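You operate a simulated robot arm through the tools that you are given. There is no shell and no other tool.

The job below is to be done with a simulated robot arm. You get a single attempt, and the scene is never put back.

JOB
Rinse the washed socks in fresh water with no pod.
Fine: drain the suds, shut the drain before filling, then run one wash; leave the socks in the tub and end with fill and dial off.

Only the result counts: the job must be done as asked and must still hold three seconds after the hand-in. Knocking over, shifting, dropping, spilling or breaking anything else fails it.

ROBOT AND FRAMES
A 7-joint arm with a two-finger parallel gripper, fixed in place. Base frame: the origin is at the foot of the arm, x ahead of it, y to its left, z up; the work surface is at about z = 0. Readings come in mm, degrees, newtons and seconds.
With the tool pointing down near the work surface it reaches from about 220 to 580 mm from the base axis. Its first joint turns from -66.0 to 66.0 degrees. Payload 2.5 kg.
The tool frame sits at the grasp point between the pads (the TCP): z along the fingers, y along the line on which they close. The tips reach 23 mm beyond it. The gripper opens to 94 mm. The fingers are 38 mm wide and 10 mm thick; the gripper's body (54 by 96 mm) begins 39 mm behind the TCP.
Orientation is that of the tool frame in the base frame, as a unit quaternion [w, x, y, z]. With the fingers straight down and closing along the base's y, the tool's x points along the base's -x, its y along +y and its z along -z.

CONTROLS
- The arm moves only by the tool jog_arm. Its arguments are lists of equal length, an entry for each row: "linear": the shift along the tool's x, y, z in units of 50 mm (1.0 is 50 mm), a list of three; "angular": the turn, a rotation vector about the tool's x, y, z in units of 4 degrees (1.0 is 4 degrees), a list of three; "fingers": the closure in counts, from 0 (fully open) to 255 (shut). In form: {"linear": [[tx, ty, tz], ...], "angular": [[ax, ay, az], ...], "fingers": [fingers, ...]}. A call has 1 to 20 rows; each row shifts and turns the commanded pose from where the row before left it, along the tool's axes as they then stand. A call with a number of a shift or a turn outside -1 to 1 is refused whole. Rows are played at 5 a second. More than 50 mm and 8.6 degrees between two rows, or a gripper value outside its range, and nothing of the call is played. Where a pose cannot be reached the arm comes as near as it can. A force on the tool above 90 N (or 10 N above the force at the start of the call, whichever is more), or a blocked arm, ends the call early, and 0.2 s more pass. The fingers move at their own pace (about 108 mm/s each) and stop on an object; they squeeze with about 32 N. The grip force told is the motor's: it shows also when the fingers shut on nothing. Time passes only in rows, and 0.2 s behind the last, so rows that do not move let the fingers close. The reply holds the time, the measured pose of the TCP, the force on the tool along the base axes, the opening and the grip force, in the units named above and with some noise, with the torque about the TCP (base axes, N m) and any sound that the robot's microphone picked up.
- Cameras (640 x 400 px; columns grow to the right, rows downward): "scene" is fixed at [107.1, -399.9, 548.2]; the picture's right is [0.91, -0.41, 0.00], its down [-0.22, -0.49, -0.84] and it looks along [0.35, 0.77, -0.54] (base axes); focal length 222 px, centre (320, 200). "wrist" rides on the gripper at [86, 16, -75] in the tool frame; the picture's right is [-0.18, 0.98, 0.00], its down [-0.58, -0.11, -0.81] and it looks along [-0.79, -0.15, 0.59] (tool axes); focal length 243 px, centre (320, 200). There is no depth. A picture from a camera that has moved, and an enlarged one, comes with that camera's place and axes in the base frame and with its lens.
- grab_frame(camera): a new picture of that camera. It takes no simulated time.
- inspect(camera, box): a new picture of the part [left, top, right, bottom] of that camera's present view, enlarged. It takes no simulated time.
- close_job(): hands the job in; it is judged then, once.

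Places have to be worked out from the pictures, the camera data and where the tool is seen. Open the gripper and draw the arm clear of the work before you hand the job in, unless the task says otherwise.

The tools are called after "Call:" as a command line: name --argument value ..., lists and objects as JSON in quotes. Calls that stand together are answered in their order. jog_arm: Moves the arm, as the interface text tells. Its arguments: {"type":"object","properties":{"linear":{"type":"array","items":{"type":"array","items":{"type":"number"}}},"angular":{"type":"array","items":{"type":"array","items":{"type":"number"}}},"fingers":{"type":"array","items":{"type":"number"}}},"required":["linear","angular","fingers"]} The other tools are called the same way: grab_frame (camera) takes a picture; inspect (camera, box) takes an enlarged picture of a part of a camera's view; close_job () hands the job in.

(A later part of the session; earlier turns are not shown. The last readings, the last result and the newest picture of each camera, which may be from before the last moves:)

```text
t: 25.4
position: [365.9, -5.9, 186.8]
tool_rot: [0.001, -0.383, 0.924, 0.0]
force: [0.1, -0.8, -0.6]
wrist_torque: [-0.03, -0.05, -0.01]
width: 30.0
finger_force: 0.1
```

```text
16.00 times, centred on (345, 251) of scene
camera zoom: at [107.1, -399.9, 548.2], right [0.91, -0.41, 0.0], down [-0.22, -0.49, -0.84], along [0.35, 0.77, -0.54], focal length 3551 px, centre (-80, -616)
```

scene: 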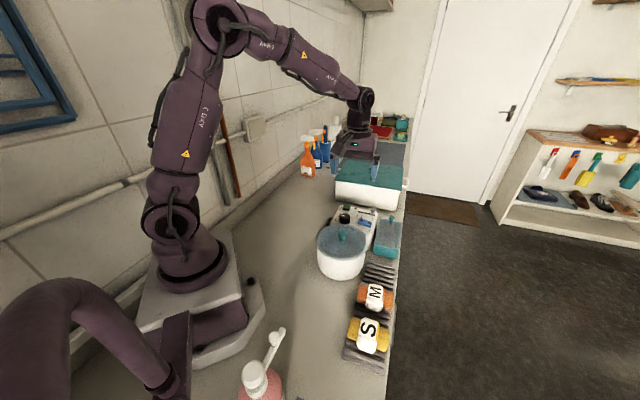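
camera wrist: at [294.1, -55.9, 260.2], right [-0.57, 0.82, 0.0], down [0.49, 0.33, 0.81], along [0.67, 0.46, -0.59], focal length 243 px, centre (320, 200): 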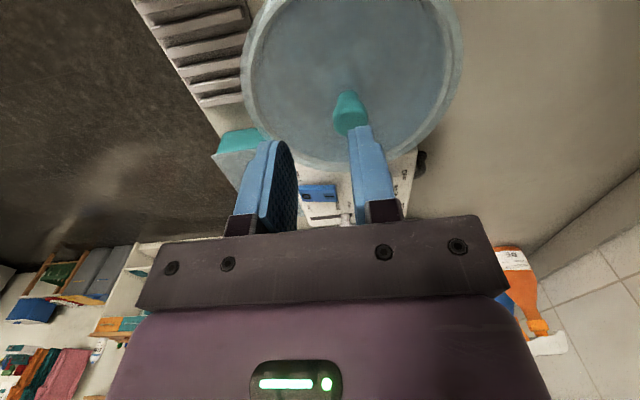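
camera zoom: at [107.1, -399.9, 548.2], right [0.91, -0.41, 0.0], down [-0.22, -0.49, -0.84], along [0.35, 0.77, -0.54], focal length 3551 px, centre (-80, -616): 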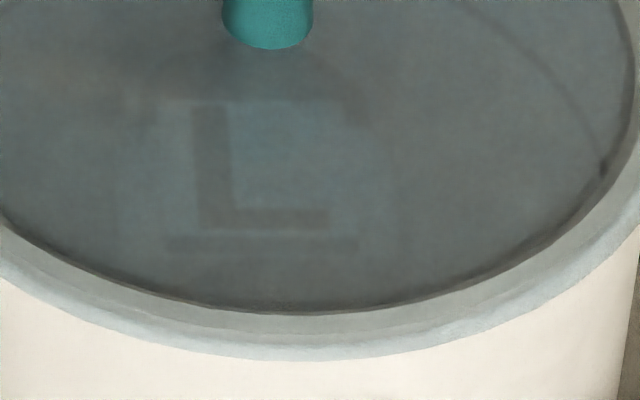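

The bundle's outline looks slightly crisper than at 21 s, so the last water may still be going out. I'll wait about eight more seconds and compare the same crops.

Call:
jog_arm --linear '[[0, 0, 0], [0, 0, 0], [0, 0, 0], [0, 0, 0], [0, 0, 0], [0, 0, 0], [0, 0, 0], [0, 0, 0], [0, 0, 0], [0, 0, 0], [0, 0, 0], [0, 0, 0], [0, 0, 0], [0, 0, 0], [0, 0, 0], [0, 0, 0], [0, 0, 0], [0, 0, 0], [0, 0, 0], [0, 0, 0]]' --angular '[[0, 0, 0], [0, 0, 0], [0, 0, 0], [0, 0, 0], [0, 0, 0], [0, 0, 0], [0, 0, 0], [0, 0, 0], [0, 0, 0], [0, 0, 0], [0, 0, 0], [0, 0, 0], [0, 0, 0], [0, 0, 0], [0, 0, 0], [0, 0, 0], [0, 0, 0], [0, 0, 0], [0, 0, 0], [0, 0, 0]]' --fingers '[174, 174, 174, 174, 174, 174, 174, 174, 174, 174, 174, 174, 174, 174, 174, 174, 174, 174, 174, 174]'

Call:
jog_arm --linear '[[0, 0, 0], [0, 0, 0], [0, 0, 0], [0, 0, 0], [0, 0, 0], [0, 0, 0], [0, 0, 0], [0, 0, 0], [0, 0, 0], [0, 0, 0], [0, 0, 0], [0, 0, 0], [0, 0, 0], [0, 0, 0], [0, 0, 0], [0, 0, 0], [0, 0, 0], [0, 0, 0], [0, 0, 0], [0, 0, 0]]' --angular '[[0, 0, 0], [0, 0, 0], [0, 0, 0], [0, 0, 0], [0, 0, 0], [0, 0, 0], [0, 0, 0], [0, 0, 0], [0, 0, 0], [0, 0, 0], [0, 0, 0], [0, 0, 0], [0, 0, 0], [0, 0, 0], [0, 0, 0], [0, 0, 0], [0, 0, 0], [0, 0, 0], [0, 0, 0], [0, 0, 0]]' --fingers '[174, 174, 174, 174, 174, 174, 174, 174, 174, 174, 174, 174, 174, 174, 174, 174, 174, 174, 174, 174]'

Call:
inspect --camera "wrist" --box '[300, 30, 380, 100]'

Call:
inspect --camera "scene" --box '[330, 240, 360, 262]'

Call:
inspect --camera "wrist" --box '[220, 0, 460, 150]'

```text
t: 29.6
position: [366.3, -6.0, 187.2]
tool_rot: [0.001, -0.383, 0.924, 0.0]
force: [-0.1, 0.7, 1.0]
wrist_torque: [0.0, -0.05, -0.01]
width: 29.9
finger_force: 0.0
```

```text
t: 33.8
position: [366.5, -5.4, 187.0]
tool_rot: [0.001, -0.383, 0.924, 0.0]
force: [0.0, 0.3, 0.0]
wrist_torque: [0.02, -0.03, 0.02]
width: 30.2
finger_force: 0.1
```

```text
5.71 times, centred on (340, 65) of wrist
camera zoom: at [294.1, -55.9, 260.1], right [-0.57, 0.82, 0.0], down [0.49, 0.33, 0.81], along [0.67, 0.46, -0.59], focal length 1386 px, centre (206, 971)
```

zoom: 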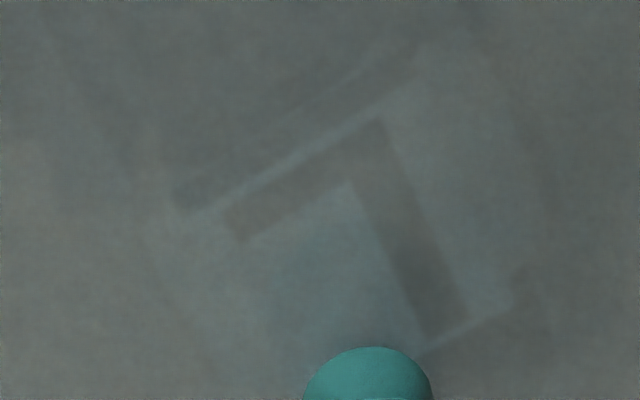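

```text
16.00 times, centred on (345, 251) of scene
camera zoom: at [107.1, -399.9, 548.2], right [0.91, -0.41, 0.0], down [-0.22, -0.49, -0.84], along [0.35, 0.77, -0.54], focal length 3551 px, centre (-80, -616)
```

zoom: 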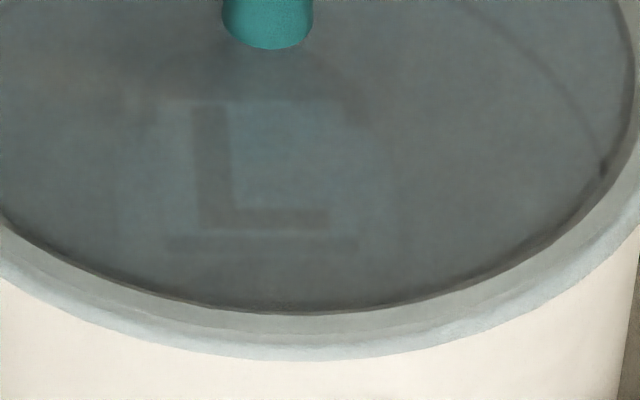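

```text
2.67 times, centred on (340, 75) of wrist
camera zoom: at [294.1, -55.9, 260.1], right [-0.57, 0.82, 0.0], down [0.49, 0.33, 0.81], along [0.67, 0.46, -0.59], focal length 647 px, centre (267, 533)
```

zoom: 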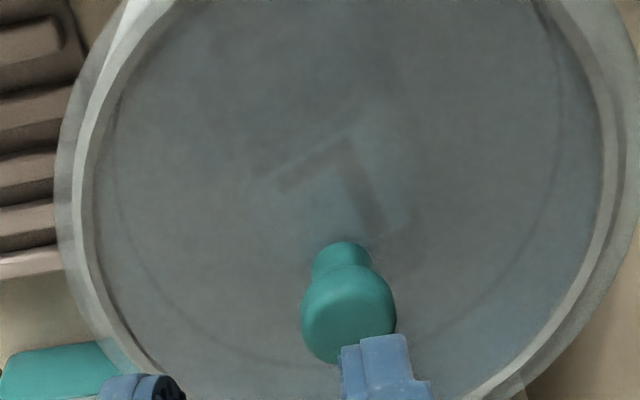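

Slight changes continue: more of the bundle's side outline is showing. I'll wait another eight seconds before shutting the drain.

Call:
jog_arm --linear '[[0, 0, 0], [0, 0, 0], [0, 0, 0], [0, 0, 0], [0, 0, 0], [0, 0, 0], [0, 0, 0], [0, 0, 0], [0, 0, 0], [0, 0, 0], [0, 0, 0], [0, 0, 0], [0, 0, 0], [0, 0, 0], [0, 0, 0], [0, 0, 0], [0, 0, 0], [0, 0, 0], [0, 0, 0], [0, 0, 0]]' --angular '[[0, 0, 0], [0, 0, 0], [0, 0, 0], [0, 0, 0], [0, 0, 0], [0, 0, 0], [0, 0, 0], [0, 0, 0], [0, 0, 0], [0, 0, 0], [0, 0, 0], [0, 0, 0], [0, 0, 0], [0, 0, 0], [0, 0, 0], [0, 0, 0], [0, 0, 0], [0, 0, 0], [0, 0, 0], [0, 0, 0]]' --fingers '[174, 174, 174, 174, 174, 174, 174, 174, 174, 174, 174, 174, 174, 174, 174, 174, 174, 174, 174, 174]'

Call:
jog_arm --linear '[[0, 0, 0], [0, 0, 0], [0, 0, 0], [0, 0, 0], [0, 0, 0], [0, 0, 0], [0, 0, 0], [0, 0, 0], [0, 0, 0], [0, 0, 0], [0, 0, 0], [0, 0, 0], [0, 0, 0], [0, 0, 0], [0, 0, 0], [0, 0, 0], [0, 0, 0], [0, 0, 0], [0, 0, 0], [0, 0, 0]]' --angular '[[0, 0, 0], [0, 0, 0], [0, 0, 0], [0, 0, 0], [0, 0, 0], [0, 0, 0], [0, 0, 0], [0, 0, 0], [0, 0, 0], [0, 0, 0], [0, 0, 0], [0, 0, 0], [0, 0, 0], [0, 0, 0], [0, 0, 0], [0, 0, 0], [0, 0, 0], [0, 0, 0], [0, 0, 0], [0, 0, 0]]' --fingers '[174, 174, 174, 174, 174, 174, 174, 174, 174, 174, 174, 174, 174, 174, 174, 174, 174, 174, 174, 174]'

Call:
inspect --camera "wrist" --box '[300, 30, 380, 100]'

Call:
inspect --camera "scene" --box '[330, 240, 360, 262]'

Call:
inspect --camera "wrist" --box '[220, 0, 460, 150]'

```text
t: 38.0
position: [366.8, -5.8, 187.2]
tool_rot: [0.0, -0.383, 0.924, 0.0]
force: [-1.3, 0.3, -0.2]
wrist_torque: [-0.02, 0.0, 0.02]
width: 30.2
finger_force: 0.1
```

```text
t: 42.2
position: [366.5, -6.2, 185.2]
tool_rot: [0.0, -0.382, 0.924, 0.0]
force: [-0.4, -0.3, -0.8]
wrist_torque: [-0.01, 0.02, 0.0]
width: 29.9
finger_force: 0.1
```

```text
5.71 times, centred on (340, 65) of wrist
camera zoom: at [294.1, -55.9, 260.1], right [-0.57, 0.82, 0.0], down [0.49, 0.33, 0.81], along [0.67, 0.46, -0.59], focal length 1386 px, centre (206, 971)
```

zoom: 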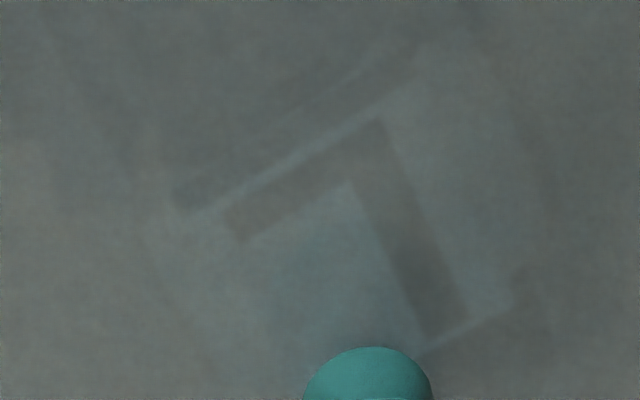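

```text
16.00 times, centred on (345, 251) of scene
camera zoom: at [107.1, -399.9, 548.2], right [0.91, -0.41, 0.0], down [-0.22, -0.49, -0.84], along [0.35, 0.77, -0.54], focal length 3551 px, centre (-80, -616)
```

zoom: 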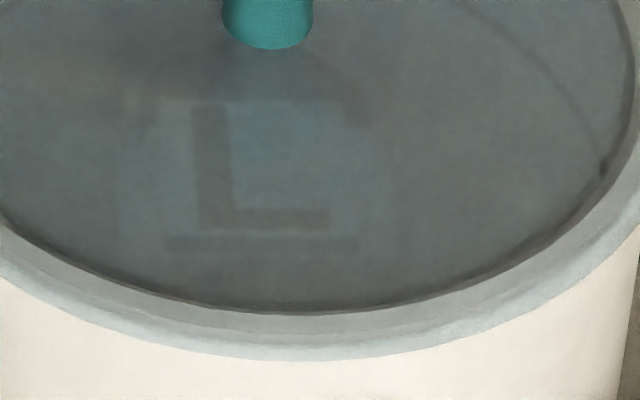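

```text
2.67 times, centred on (340, 75) of wrist
camera zoom: at [294.1, -55.9, 260.1], right [-0.57, 0.82, 0.0], down [0.49, 0.33, 0.81], along [0.67, 0.46, -0.59], focal length 647 px, centre (267, 533)
```

zoom: 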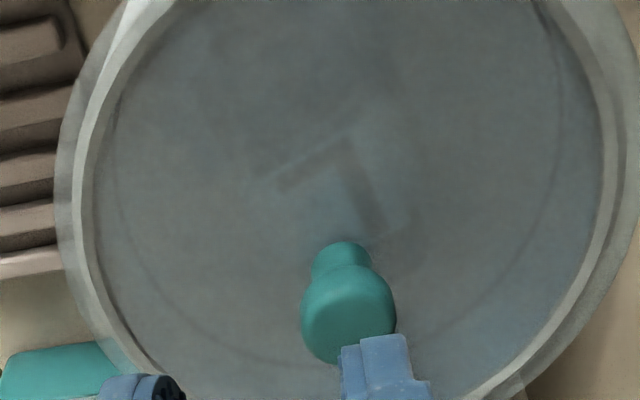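

There's been no visible change over the last eight seconds, after about 33 s of open drain, so I take the tub as empty. I'll now move back over the drain knob, now at about (511,138), staying high.

Call:
jog_arm --linear '[[-0.82, 0, 0], [-0.82, 0, 0], [-0.82, 0, 0], [-0.82, 0, 0], [-0.82, 0, 0], [0, 0, 0], [0, 0, 0]]' --angular '[[0, 0, 0], [0, 0, 0], [0, 0, 0], [0, 0, 0], [0, 0, 0], [0, 0, 0], [0, 0, 0]]' --fingers '[163, 163, 163, 163, 163, 163, 163]'

Call:
grab_frame --camera "wrist"

```text
t: 43.8
position: [509.9, 140.3, 186.4]
tool_rot: [0.0, -0.382, 0.924, 0.0]
force: [0.1, 0.4, 0.1]
wrist_torque: [-0.01, 0.01, -0.02]
width: 33.9
finger_force: 0.0
```

```text
taken
camera wrist: at [437.5, 89.4, 260.3], right [-0.57, 0.82, 0.0], down [0.49, 0.33, 0.81], along [0.67, 0.46, -0.59], focal length 243 px, centre (320, 200)
```

wrist: 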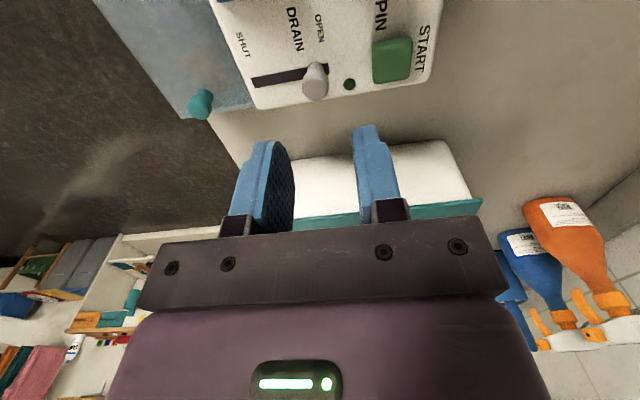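

The knob reads at about (512.6,137.7), 3.5 mm to the front of the TCP. I'll correct for that, descend, and close on it.

Call:
jog_arm --linear '[[0, -0.07, 0.4], [0, 0, 0.4], [0, 0, 0.4], [0, 0, 0.3], [0, 0, 0.1], [0, 0, 0], [0, 0, 0], [0, 0, 0], [0, 0, 0]]' --angular '[[0, 0, 0], [0, 0, 0], [0, 0, 0], [0, 0, 0], [0, 0, 0], [0, 0, 0], [0, 0, 0], [0, 0, 0], [0, 0, 0]]' --fingers '[163, 163, 163, 163, 163, 163, 190, 210, 225]'

```text
t: 45.8
position: [511.8, 135.5, 105.2]
tool_rot: [0.0, -0.383, 0.924, 0.001]
force: [2.4, 1.4, -2.9]
wrist_torque: [-0.27, 0.17, -0.01]
width: 17.8
finger_force: 44.7
```

The knob is gripped at 17.8 mm. I'll slide it toward SHUT (tool −y) about 40 mm, then check the force.

Call:
jog_arm --linear '[[0, -0.16, 0], [0, -0.16, 0], [0, -0.16, 0], [0, -0.16, 0], [0, -0.16, 0], [0, 0, 0]]' --angular '[[0, 0, 0], [0, 0, 0], [0, 0, 0], [0, 0, 0], [0, 0, 0], [0, 0, 0]]' --fingers '[225, 225, 225, 225, 225, 225]'

```text
t: 47.2
position: [540.6, 109.7, 106.0]
tool_rot: [-0.002, -0.383, 0.924, 0.002]
force: [-16.0, -1.3, 0.2]
wrist_torque: [0.41, -0.34, 0.04]
width: 18.1
finger_force: 44.9
```

The knob is at w≈304.7, and it started at about 305. I'll nudge it 4 mm more to make sure it's against the SHUT stop.

Call:
jog_arm --linear '[[0, -0.05, 0], [0, -0.04, 0], [0, 0, 0]]' --angular '[[0, 0, 0], [0, 0, 0], [0, 0, 0]]' --fingers '[225, 225, 225]'

```text
t: 48.0
position: [540.7, 108.5, 105.4]
tool_rot: [-0.007, -0.384, 0.923, 0.005]
force: [-48.2, 14.0, 20.8]
wrist_torque: [-0.07, 0.1, 0.16]
width: 18.3
finger_force: 44.4
```

A 44 N reaction shows the lever is hard against SHUT. I'll back off the load, open slightly and rise.

Call:
jog_arm --linear '[[0, 0.08, 0], [0, 0, 0], [0, 0, 0], [0, 0, -0.3], [0, 0, -0.5], [0, 0, -0.5], [0, 0, -0.3]]' --angular '[[0, 0, 0], [0, 0, 0], [0, 0, 0], [0, 0, 0], [0, 0, 0], [0, 0, 0], [0, 0, 0]]' --fingers '[215, 163, 163, 163, 163, 163, 163]'

Call:
grab_frame --camera "wrist"

Call:
inspect --camera "scene" --box '[310, 190, 410, 260]'

```text
t: 49.6
position: [542.1, 107.9, 186.9]
tool_rot: [0.001, -0.382, 0.924, 0.0]
force: [0.8, 1.0, 0.1]
wrist_torque: [0.0, 0.03, 0.0]
width: 33.8
finger_force: 0.1
```

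```text
taken
camera wrist: at [470.0, 58.3, 260.5], right [-0.57, 0.82, 0.0], down [0.49, 0.33, 0.81], along [0.67, 0.46, -0.59], focal length 243 px, centre (320, 200)
```

wrist: 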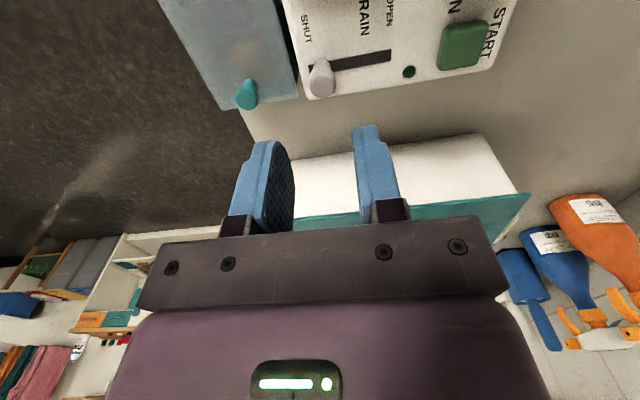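

```text
5.71 times, centred on (360, 225) of scene
camera zoom: at [107.1, -399.9, 548.2], right [0.91, -0.41, 0.0], down [-0.22, -0.49, -0.84], along [0.35, 0.77, -0.54], focal length 1268 px, centre (91, 57)
```

zoom: 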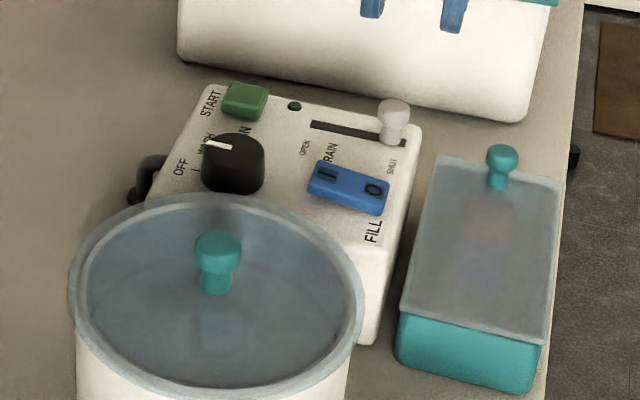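

The drain is shut and everything else is undisturbed. Next I'll close the fingers and hover over the rocker's I end (u≈397, w≈279, i.e. about (478,83)).

Call:
jog_arm --linear '[[0.626, 0.28, 0], [0.626, 0.28, 0], [0, 0, 0.3], [0, 0, 0.3], [0, 0, 0], [0, 0, 0]]' --angular '[[0, 0, 0], [0, 0, 0], [0, 0, 0], [0, 0, 0], [0, 0, 0], [0, 0, 0]]' --fingers '[255, 255, 255, 255, 255, 255]'

Call:
grab_frame --camera "wrist"

Call:
inspect --camera "scene" --box '[320, 180, 400, 240]'

```text
t: 51.0
position: [478.2, 83.0, 156.2]
tool_rot: [0.0, -0.383, 0.924, 0.0]
force: [0.0, 0.1, 0.0]
wrist_torque: [0.0, -0.02, 0.02]
width: 0.0
finger_force: 31.8
```

```text
taken
camera wrist: at [405.9, 33.5, 230.4], right [-0.57, 0.82, 0.0], down [0.49, 0.33, 0.81], along [0.67, 0.46, -0.59], focal length 243 px, centre (320, 200)
```

wrist: 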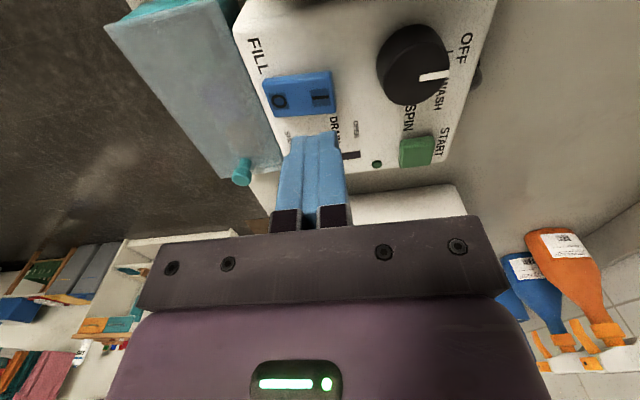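

```text
6.67 times, centred on (360, 210) of scene
camera zoom: at [107.1, -399.9, 548.2], right [0.91, -0.41, 0.0], down [-0.22, -0.49, -0.84], along [0.35, 0.77, -0.54], focal length 1480 px, centre (53, 133)
```

zoom: 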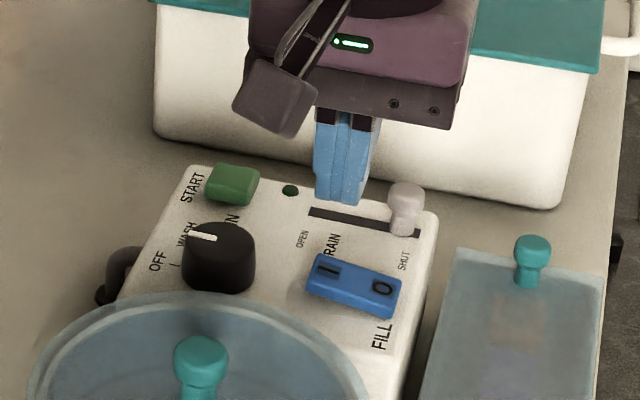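

The I mark lies right under the fingertips. I'll shift 2 mm outward and come down close above it first.

Call:
jog_arm --linear '[[0, 0.05, 0.3], [0, 0, 0.3], [0, 0, 0.2], [0, 0, 0]]' --angular '[[0, 0, 0], [0, 0, 0], [0, 0, 0], [0, 0, 0]]' --fingers '[255, 255, 255, 255]'

Call:
inspect --camera "scene" --box '[335, 195, 395, 240]'

Call:
inspect --camera "wrist" --box '[230, 40, 410, 180]'

```text
t: 52.0
position: [476.2, 86.1, 116.6]
tool_rot: [0.001, -0.382, 0.924, 0.001]
force: [0.0, 0.1, -0.9]
wrist_torque: [0.02, 0.02, 0.01]
width: 0.2
finger_force: 31.7
```

```text
8.89 times, centred on (365, 218) of scene
camera zoom: at [107.1, -399.9, 548.2], right [0.91, -0.41, 0.0], down [-0.22, -0.49, -0.84], along [0.35, 0.77, -0.54], focal length 1973 px, centre (-80, 44)
```

zoom: 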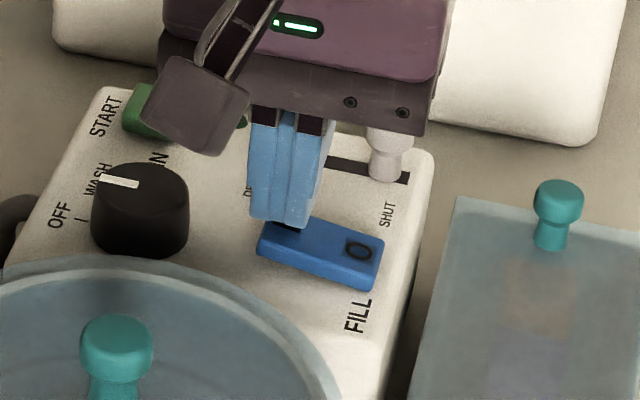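

```text
2.86 times, centred on (320, 110) of wrist
camera zoom: at [403.5, 35.6, 190.6], right [-0.57, 0.82, 0.0], down [0.49, 0.33, 0.81], along [0.67, 0.46, -0.59], focal length 693 px, centre (320, 457)
```

zoom: 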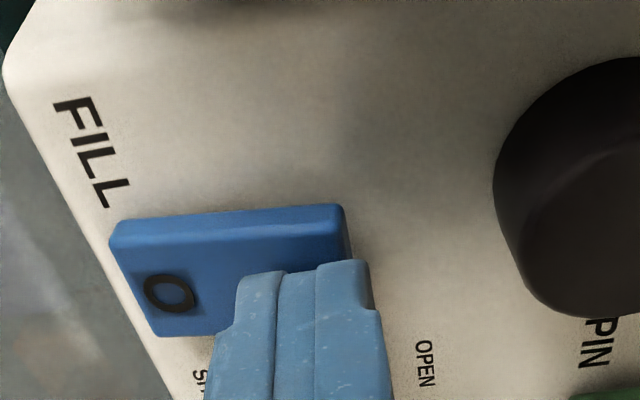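

The fingertips are poised just above the I end. I'll press down in small steps and look at the force and the state.

Call:
jog_arm --linear '[[0, 0, 0.08], [0, 0, 0.08], [0, 0, 0.06], [0, 0, 0]]' --angular '[[0, 0, 0], [0, 0, 0], [0, 0, 0], [0, 0, 0]]' --fingers '[255, 255, 255, 255]'

Call:
inspect --camera "scene" --box '[335, 195, 395, 240]'

```text
t: 53.0
position: [476.1, 86.7, 107.0]
tool_rot: [0.0, -0.383, 0.924, 0.0]
force: [-25.4, 0.1, 42.8]
wrist_torque: [-0.34, 0.37, -0.25]
width: 0.1
finger_force: 32.2
```

```text
8.89 times, centred on (365, 218) of scene
camera zoom: at [106.9, -399.9, 548.2], right [0.91, -0.41, 0.0], down [-0.22, -0.49, -0.84], along [0.35, 0.77, -0.54], focal length 1973 px, centre (-80, 44)
```

zoom: 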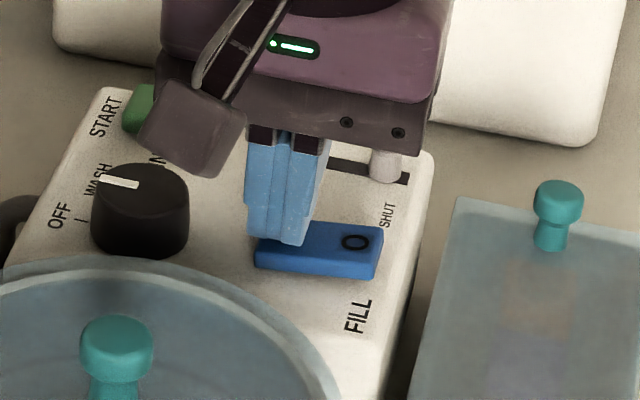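

The rocker has tipped to I with the O end now raised, so FILL is on. I'll lift off, shift to hover over the O end, and check the tub.

Call:
jog_arm --linear '[[0, 0, -0.28], [0.01, -0.32, 0], [0.01, -0.32, 0]]' --angular '[[0, 0, 0], [0, 0, 0], [0, 0, 0]]' --fingers '[255, 255, 255]'

Call:
inspect --camera "scene" --box '[318, 222, 378, 262]'

Call:
inspect --camera "scene" --box '[335, 195, 395, 240]'

```text
t: 53.8
position: [498.2, 61.8, 120.1]
tool_rot: [0.001, -0.382, 0.924, 0.0]
force: [-0.4, -0.8, -0.2]
wrist_torque: [0.03, 0.01, -0.02]
width: 0.2
finger_force: 32.0
```

```text
10.00 times, centred on (348, 242) of scene
camera zoom: at [107.1, -399.9, 548.2], right [0.91, -0.41, 0.0], down [-0.22, -0.49, -0.84], along [0.35, 0.77, -0.54], focal length 2219 px, centre (40, -220)
```

zoom: 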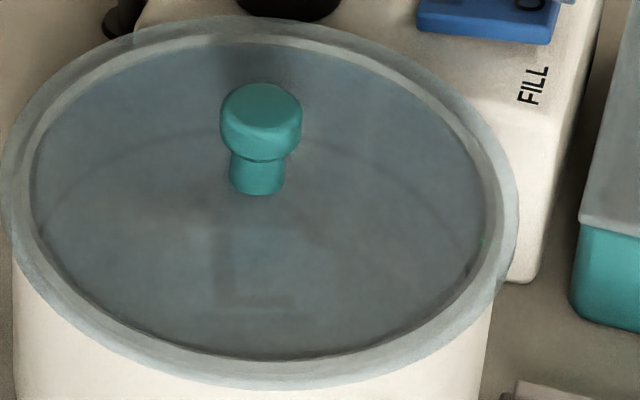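

```text
8.89 times, centred on (365, 218) of scene
camera zoom: at [107.1, -399.9, 548.2], right [0.91, -0.41, 0.0], down [-0.22, -0.49, -0.84], along [0.35, 0.77, -0.54], focal length 1973 px, centre (-80, 44)
```

zoom: 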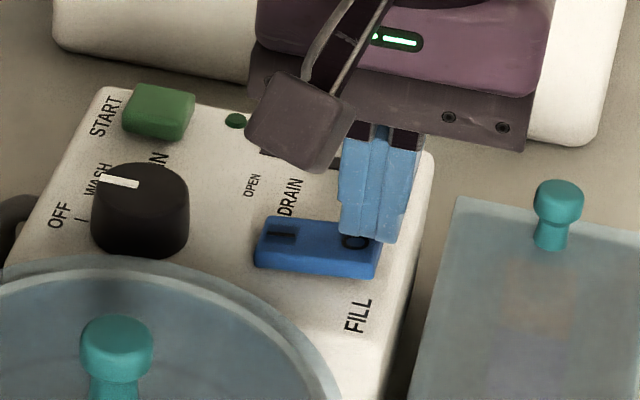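

FILL is on, and I'm hovering over O. I'll let a second pass and check the tub level.

Call:
jog_arm --linear '[[0, 0, 0], [0, 0, 0], [0, 0, 0], [0, 0, 0]]' --angular '[[0, 0, 0], [0, 0, 0], [0, 0, 0], [0, 0, 0]]' --fingers '[255, 255, 255, 255]'

Call:
inspect --camera "scene" --box '[318, 222, 378, 262]'

Call:
inspect --camera "scene" --box '[330, 240, 360, 262]'

```text
t: 54.8
position: [499.5, 62.5, 120.0]
tool_rot: [0.0, -0.382, 0.924, -0.001]
force: [-0.3, 0.2, 0.5]
wrist_torque: [0.0, -0.02, 0.01]
width: 0.0
finger_force: 32.2
```

```text
10.00 times, centred on (348, 242) of scene
camera zoom: at [107.1, -399.9, 548.2], right [0.91, -0.41, 0.0], down [-0.22, -0.49, -0.84], along [0.35, 0.77, -0.54], focal length 2219 px, centre (40, -220)
```

zoom: 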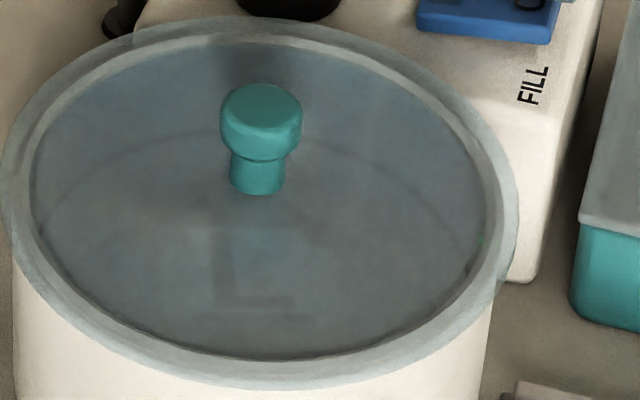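

```text
16.00 times, centred on (345, 251) of scene
camera zoom: at [107.1, -399.9, 548.2], right [0.91, -0.41, 0.0], down [-0.22, -0.49, -0.84], along [0.35, 0.77, -0.54], focal length 3551 px, centre (-80, -616)
```

zoom: 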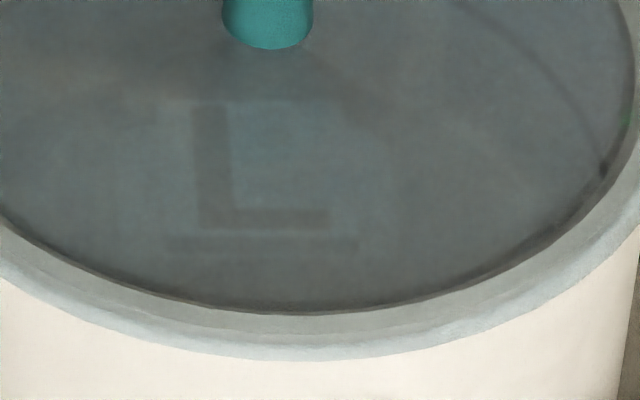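

A small green spot has appeared at the right inner edge of the tub, so I'll look at it closely.

Call:
inspect --camera "scene" --box '[352, 232, 376, 256]'

Call:
inspect --camera "scene" --box '[320, 228, 350, 250]'

Call:
grab_frame --camera "wrist"

```text
16.00 times, centred on (364, 244) of scene
camera zoom: at [107.1, -399.9, 548.2], right [0.91, -0.41, 0.0], down [-0.22, -0.49, -0.84], along [0.35, 0.77, -0.54], focal length 3551 px, centre (-384, -504)
```

zoom: 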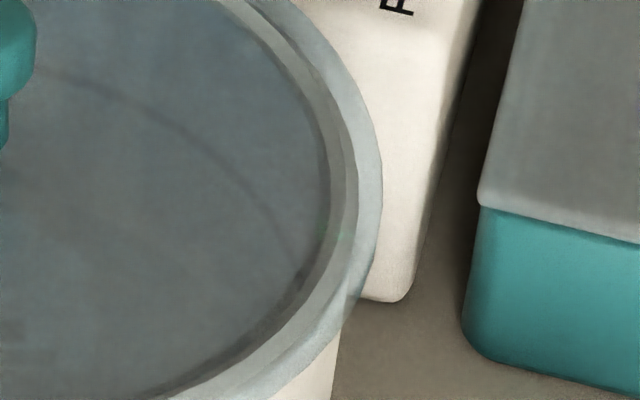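

```text
16.00 times, centred on (335, 239) of scene
camera zoom: at [107.1, -399.9, 548.2], right [0.91, -0.41, 0.0], down [-0.22, -0.49, -0.84], along [0.35, 0.77, -0.54], focal length 3551 px, centre (80, -424)
```

zoom: 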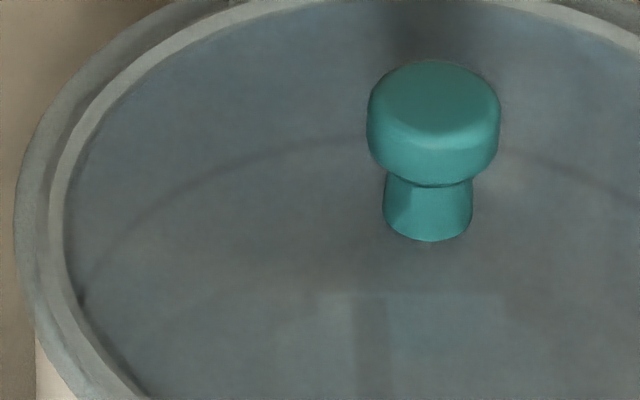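

```text
taken
camera wrist: at [425.9, 11.6, 193.7], right [-0.57, 0.82, 0.0], down [0.49, 0.33, 0.81], along [0.67, 0.46, -0.59], focal length 243 px, centre (320, 200)
```

wrist: 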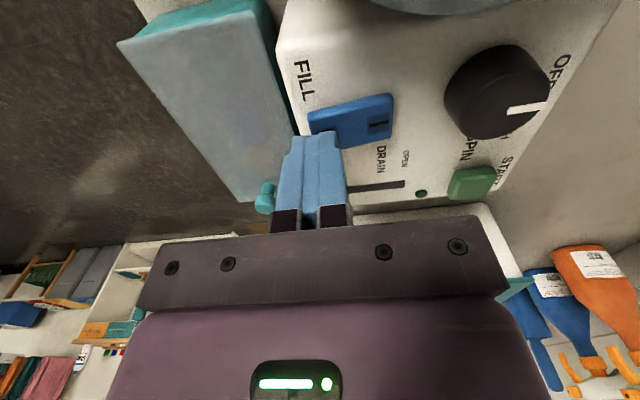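

The spot is only a faint reflection of the gripper's lamp. I'll let two more seconds pass and compare.

Call:
jog_arm --linear '[[0, 0, 0], [0, 0, 0], [0, 0, 0], [0, 0, 0], [0, 0, 0], [0, 0, 0], [0, 0, 0], [0, 0, 0], [0, 0, 0]]' --angular '[[0, 0, 0], [0, 0, 0], [0, 0, 0], [0, 0, 0], [0, 0, 0], [0, 0, 0], [0, 0, 0], [0, 0, 0], [0, 0, 0]]' --fingers '[255, 255, 255, 255, 255, 255, 255, 255, 255]'

Call:
inspect --camera "scene" --box '[318, 222, 378, 262]'

Call:
inspect --camera "scene" --box '[330, 240, 360, 262]'

```text
t: 56.8
position: [497.9, 61.3, 119.6]
tool_rot: [-0.001, -0.383, 0.924, 0.0]
force: [0.6, 0.4, -0.3]
wrist_torque: [-0.01, 0.01, 0.0]
width: 0.0
finger_force: 32.4
```

```text
10.00 times, centred on (348, 242) of scene
camera zoom: at [107.1, -399.9, 548.2], right [0.91, -0.41, 0.0], down [-0.22, -0.49, -0.84], along [0.35, 0.77, -0.54], focal length 2219 px, centre (40, -220)
```

zoom: 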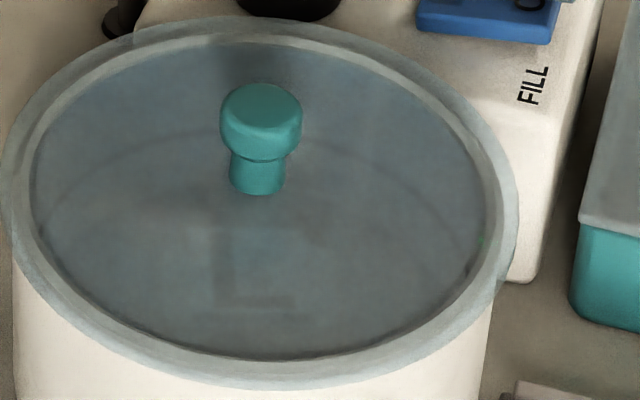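

```text
16.00 times, centred on (345, 251) of scene
camera zoom: at [107.1, -399.9, 548.2], right [0.91, -0.41, 0.0], down [-0.22, -0.49, -0.84], along [0.35, 0.77, -0.54], focal length 3551 px, centre (-80, -616)
```

zoom: 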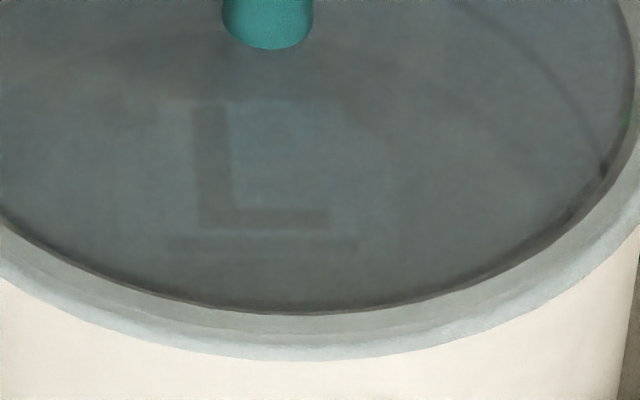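

Faint new edges appear inside the ring, probably the rising water. I'll enlarge the right and left sides to track it.

Call:
inspect --camera "scene" --box '[345, 232, 369, 248]'

Call:
inspect --camera "scene" --box '[320, 232, 344, 248]'

```text
16.00 times, centred on (357, 240) of scene
camera zoom: at [107.1, -399.9, 548.2], right [0.91, -0.41, 0.0], down [-0.22, -0.49, -0.84], along [0.35, 0.77, -0.54], focal length 3551 px, centre (-272, -440)
```

zoom: 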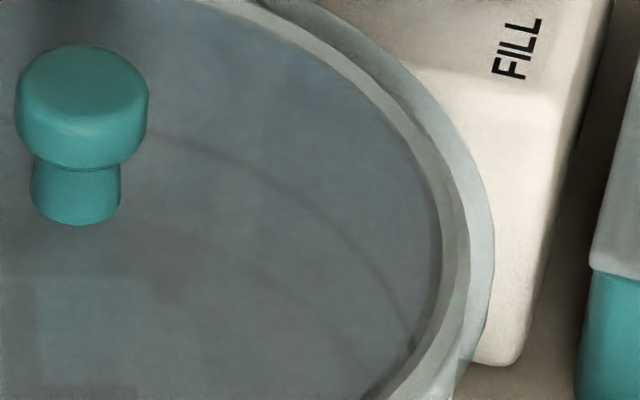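

```text
16.00 times, centred on (332, 240) of scene
camera zoom: at [107.1, -399.9, 548.2], right [0.91, -0.41, 0.0], down [-0.22, -0.49, -0.84], along [0.35, 0.77, -0.54], focal length 3551 px, centre (128, -440)
```

zoom: 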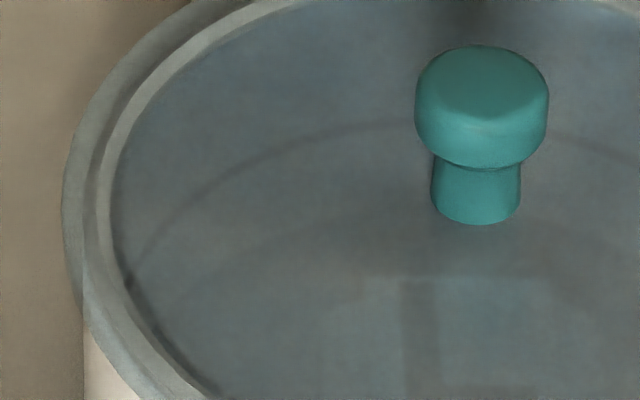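

A second arc, the water edge, is now visible about 20 mm below the ring mark (level z≈40). I'll wait 0.8 s and measure the rise rate.

Call:
jog_arm --linear '[[0, 0, 0], [0, 0, 0], [0, 0, 0]]' --angular '[[0, 0, 0], [0, 0, 0], [0, 0, 0]]' --fingers '[255, 255, 255]'

Call:
inspect --camera "scene" --box '[345, 232, 369, 248]'

Call:
inspect --camera "scene" --box '[320, 232, 344, 248]'

```text
t: 57.6
position: [497.3, 61.3, 120.3]
tool_rot: [0.0, -0.383, 0.924, 0.0]
force: [-0.7, 0.1, 0.5]
wrist_torque: [0.0, 0.01, -0.03]
width: 0.0
finger_force: 31.5
```

```text
16.00 times, centred on (357, 240) of scene
camera zoom: at [107.1, -399.9, 548.2], right [0.91, -0.41, 0.0], down [-0.22, -0.49, -0.84], along [0.35, 0.77, -0.54], focal length 3551 px, centre (-272, -440)
```

zoom: 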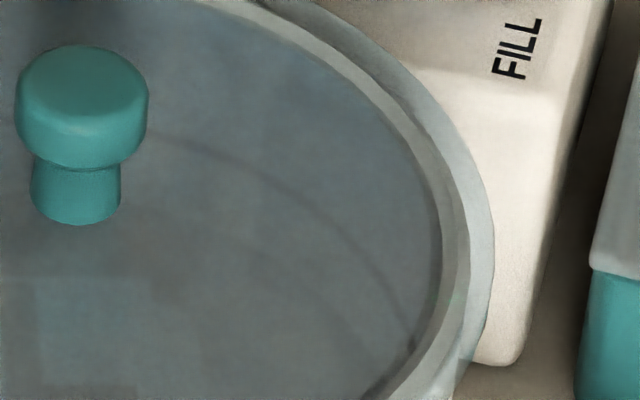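

```text
16.00 times, centred on (332, 240) of scene
camera zoom: at [107.1, -399.9, 548.2], right [0.91, -0.41, 0.0], down [-0.22, -0.49, -0.84], along [0.35, 0.77, -0.54], focal length 3551 px, centre (128, -440)
```

zoom: 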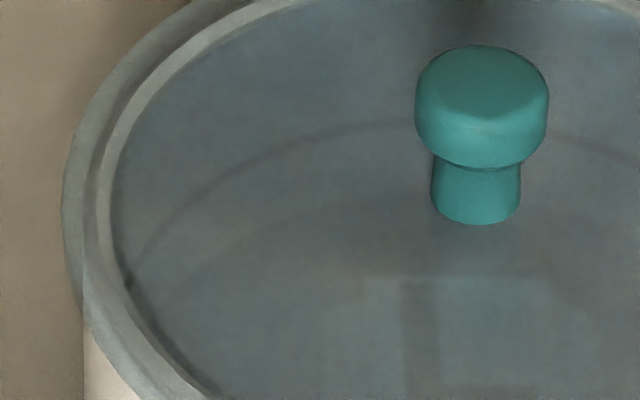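

The water edge rises about 4.4 mm/s with about 18 mm to go, so it should reach the mark around t≈61.7 s. I'll wait 2.2 s and recheck.

Call:
jog_arm --linear '[[0, 0, 0], [0, 0, 0], [0, 0, 0], [0, 0, 0], [0, 0, 0], [0, 0, 0], [0, 0, 0], [0, 0, 0], [0, 0, 0]]' --angular '[[0, 0, 0], [0, 0, 0], [0, 0, 0], [0, 0, 0], [0, 0, 0], [0, 0, 0], [0, 0, 0], [0, 0, 0], [0, 0, 0]]' --fingers '[255, 255, 255, 255, 255, 255, 255, 255, 255]'

Call:
inspect --camera "scene" --box '[345, 232, 369, 248]'

Call:
inspect --camera "scene" --box '[320, 232, 344, 248]'

```text
t: 59.6
position: [497.3, 61.7, 119.2]
tool_rot: [0.0, -0.383, 0.924, 0.0]
force: [0.5, -0.8, 0.0]
wrist_torque: [-0.04, 0.0, 0.03]
width: 0.0
finger_force: 32.1
```

```text
16.00 times, centred on (357, 240) of scene
camera zoom: at [107.1, -399.9, 548.2], right [0.91, -0.41, 0.0], down [-0.22, -0.49, -0.84], along [0.35, 0.77, -0.54], focal length 3551 px, centre (-272, -440)
```

zoom: 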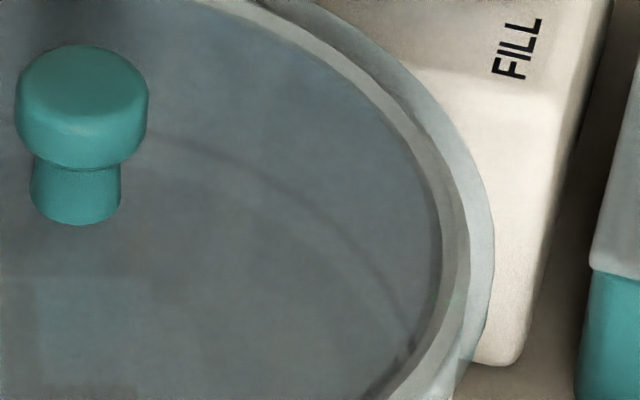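

```text
16.00 times, centred on (332, 240) of scene
camera zoom: at [107.1, -399.9, 548.2], right [0.91, -0.41, 0.0], down [-0.22, -0.49, -0.84], along [0.35, 0.77, -0.54], focal length 3551 px, centre (128, -440)
```

zoom: 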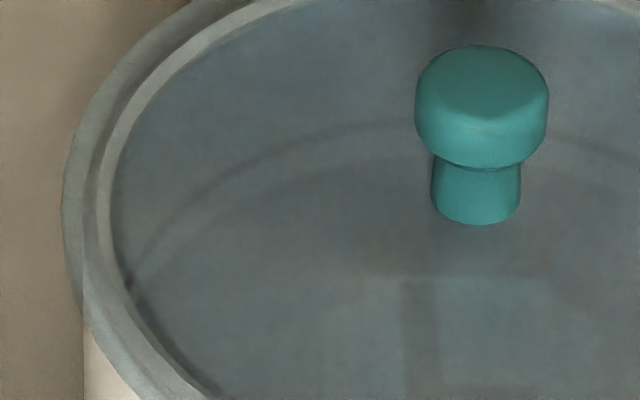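

The gap to the mark is now about 9 mm, so it should be reached at about 61.8 s. I'll wait 1.2 s, check, then press O.

Call:
jog_arm --linear '[[0, 0, 0], [0, 0, 0], [0, 0, 0], [0, 0, 0], [0, 0, 0.04]]' --angular '[[0, 0, 0], [0, 0, 0], [0, 0, 0], [0, 0, 0], [0, 0, 0]]' --fingers '[255, 255, 255, 255, 255]'

Call:
inspect --camera "scene" --box '[320, 232, 344, 248]'

Call:
inspect --camera "scene" --box '[345, 232, 369, 248]'

Call:
inspect --camera "scene" --box '[335, 195, 395, 240]'

```text
t: 60.8
position: [497.7, 62.7, 118.4]
tool_rot: [0.0, -0.383, 0.924, 0.001]
force: [0.3, -0.9, 0.0]
wrist_torque: [0.0, 0.02, -0.01]
width: 0.2
finger_force: 31.9
```

```text
16.00 times, centred on (332, 240) of scene
camera zoom: at [107.1, -399.9, 548.2], right [0.91, -0.41, 0.0], down [-0.22, -0.49, -0.84], along [0.35, 0.77, -0.54], focal length 3551 px, centre (128, -440)
```

zoom: 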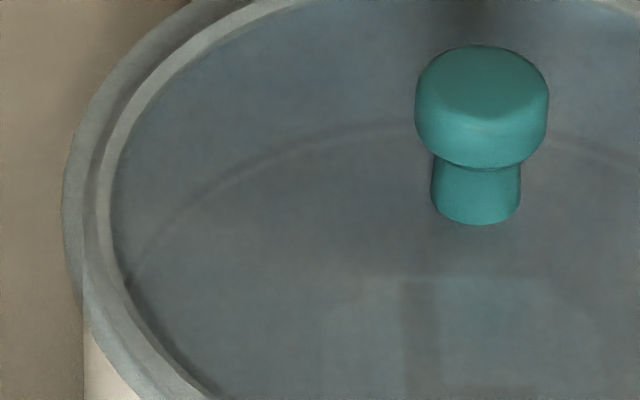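

```text
16.00 times, centred on (357, 240) of scene
camera zoom: at [107.1, -399.9, 548.2], right [0.91, -0.41, 0.0], down [-0.22, -0.49, -0.84], along [0.35, 0.77, -0.54], focal length 3551 px, centre (-272, -440)
```

zoom: 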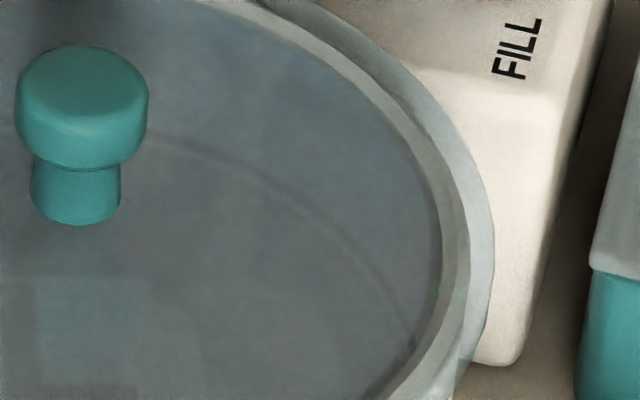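

```text
8.89 times, centred on (365, 218) of scene
camera zoom: at [107.1, -399.9, 548.2], right [0.91, -0.41, 0.0], down [-0.22, -0.49, -0.84], along [0.35, 0.77, -0.54], focal length 1973 px, centre (-80, 44)
```

zoom: 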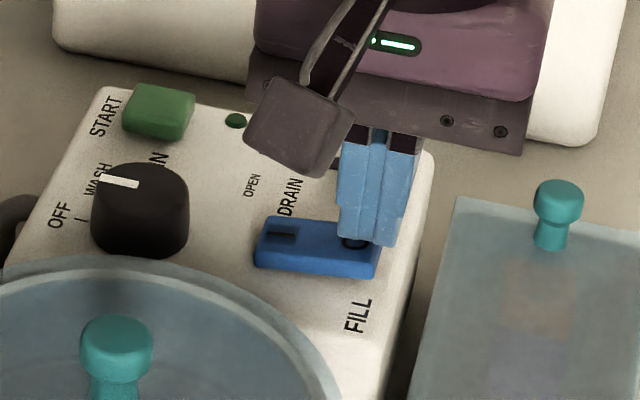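

The water edge is now touching the underside of the ring mark. I'll press the O end now.

Call:
jog_arm --linear '[[0, 0, 0.14], [0, 0, 0.1], [0, 0, 0.02]]' --angular '[[0, 0, 0], [0, 0, 0], [0, 0, 0]]' --fingers '[255, 255, 255]'

Call:
inspect --camera "scene" --box '[335, 195, 395, 240]'

Call:
inspect --camera "scene" --box '[320, 232, 344, 248]'

```text
t: 61.6
position: [498.6, 62.4, 107.5]
tool_rot: [0.0, -0.383, 0.924, -0.001]
force: [-21.6, -8.3, 47.0]
wrist_torque: [0.09, 0.88, 0.19]
width: 0.0
finger_force: 32.0
```

```text
8.89 times, centred on (365, 218) of scene
camera zoom: at [106.8, -399.9, 548.2], right [0.91, -0.41, 0.0], down [-0.22, -0.49, -0.84], along [0.35, 0.77, -0.54], focal length 1973 px, centre (-80, 44)
```

zoom: 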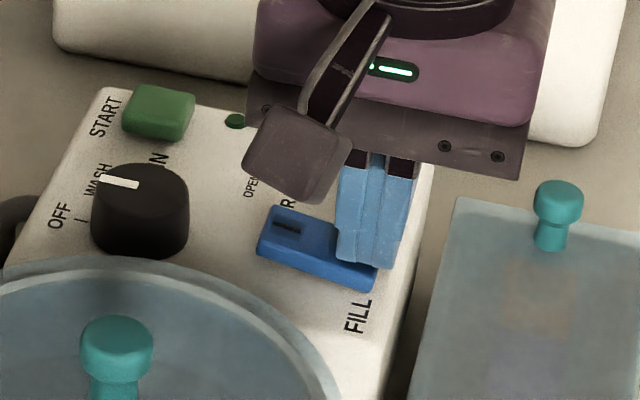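

```text
16.00 times, centred on (332, 240) of scene
camera zoom: at [106.8, -399.9, 548.2], right [0.91, -0.41, 0.0], down [-0.22, -0.49, -0.84], along [0.35, 0.77, -0.54], focal length 3551 px, centre (128, -440)
```

zoom: 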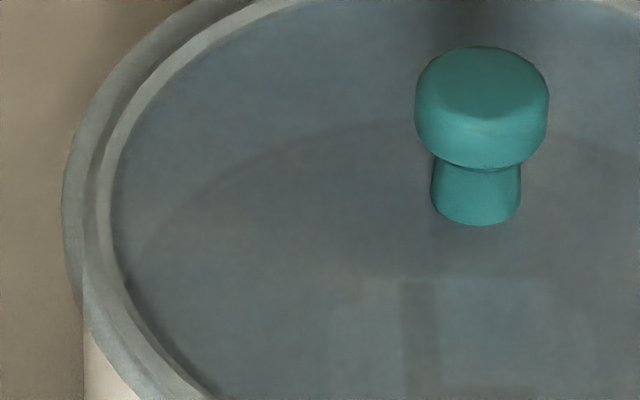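

FILL is back to O with the water right at the ring mark. I'll lift off and move over the dial at about (433,117), opening to 50 mm and pre-rotating 22.5° so the later turn stays clear of the tub lid and rocker.

Call:
jog_arm --linear '[[0, 0, -0.4], [0, 0, -0.8], [0.07, 0.85, 0], [0.07, 0.85, 0], [0, 0, 0], [0, 0, 0], [0, 0, 0], [0, 0, 0], [0, 0, 0], [0, 0, 0], [0, 0, 0]]' --angular '[[0, 0, 0], [0, 0, 0], [0, 0, 0], [0, 0, 0], [0, 0, -1], [0, 0, -1], [0, 0, -1], [0, 0, -1], [0, 0, -1], [0, 0, -0.625], [0, 0, 0]]' --fingers '[255, 255, 255, 200, 119, 119, 119, 119, 119, 119, 119]'

Call:
grab_frame --camera "wrist"

Call:
inspect --camera "scene" --box '[310, 190, 410, 260]'

Call:
inspect --camera "scene" --box '[320, 232, 344, 248]'

```text
t: 64.0
position: [432.6, 117.8, 164.0]
tool_rot: [0.0, -0.556, 0.831, -0.001]
force: [-0.7, 0.7, -0.3]
wrist_torque: [0.01, 0.0, 0.03]
width: 50.4
finger_force: 0.0
```

```text
taken
camera wrist: at [385.1, 42.9, 238.6], right [-0.84, 0.55, 0.0], down [0.32, 0.5, 0.81], along [0.44, 0.68, -0.59], focal length 243 px, centre (320, 200)
```

wrist: 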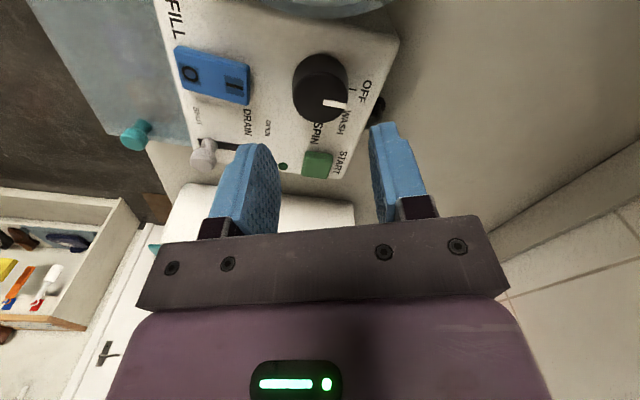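

```text
5.71 times, centred on (360, 225) of scene
camera zoom: at [107.1, -399.9, 548.2], right [0.91, -0.41, 0.0], down [-0.22, -0.49, -0.84], along [0.35, 0.77, -0.54], focal length 1268 px, centre (91, 57)
```

zoom: 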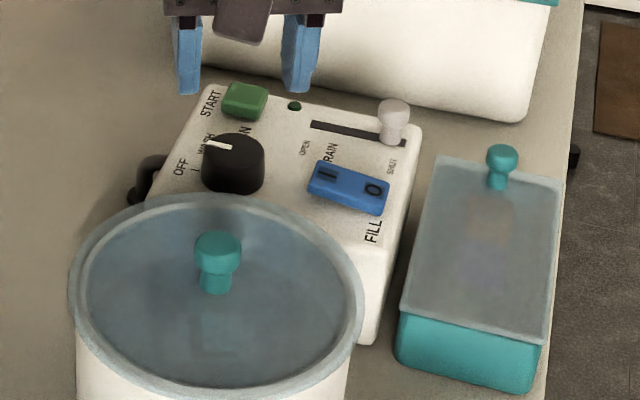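

```text
16.00 times, centred on (332, 240) of scene
camera zoom: at [107.1, -399.9, 548.2], right [0.91, -0.41, 0.0], down [-0.22, -0.49, -0.84], along [0.35, 0.77, -0.54], focal length 3551 px, centre (128, -440)
```

zoom: 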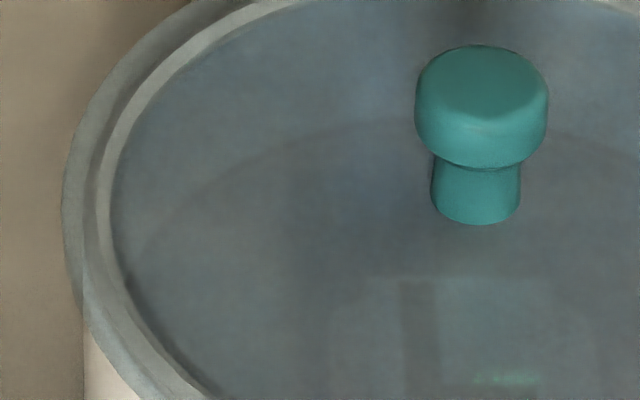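

The level holds and all states look right. I'll zoom on the dial to check that it's centred under the fingers.

Call:
inspect --camera "wrist" --box '[280, 45, 380, 130]'

```text
4.71 times, centred on (330, 88) of wrist
camera zoom: at [385.1, 42.9, 238.6], right [-0.84, 0.55, 0.0], down [0.32, 0.5, 0.81], along [0.44, 0.68, -0.59], focal length 1142 px, centre (273, 729)
```

zoom: 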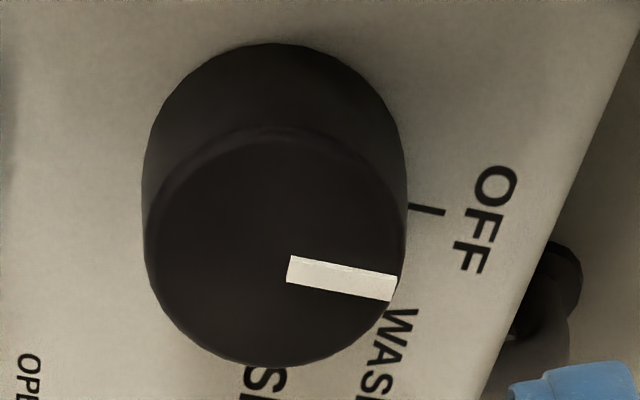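

The dial sits centred between the fingers (top about 35 mm across at (432,115)). I'll descend to z≈104 and grip it.

Call:
jog_arm --linear '[[0.02, 0, 0.4], [0.02, 0, 0.4], [0, 0, 0.3], [0, 0, 0.08], [0, 0, 0], [0, 0, 0], [0, 0, 0], [0, 0, 0]]' --angular '[[0, 0, 0], [0, 0, 0], [0, 0, 0], [0, 0, 0], [0, 0, 0], [0, 0, 0], [0, 0, 0], [0, 0, 0]]' --fingers '[119, 119, 119, 119, 119, 150, 175, 190]'

Call:
inspect --camera "scene" --box '[310, 190, 410, 260]'

```text
t: 65.8
position: [431.7, 115.4, 105.5]
tool_rot: [-0.001, -0.555, 0.832, 0.001]
force: [-4.5, 1.1, -0.1]
wrist_torque: [-0.16, 0.13, 0.02]
width: 36.8
finger_force: 44.8
```

```text
5.71 times, centred on (360, 225) of scene
camera zoom: at [107.1, -399.9, 548.2], right [0.91, -0.41, 0.0], down [-0.22, -0.49, -0.84], along [0.35, 0.77, -0.54], focal length 1268 px, centre (91, 57)
```

zoom: 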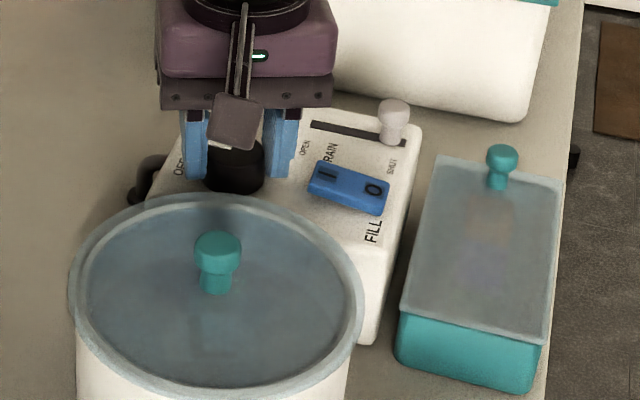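

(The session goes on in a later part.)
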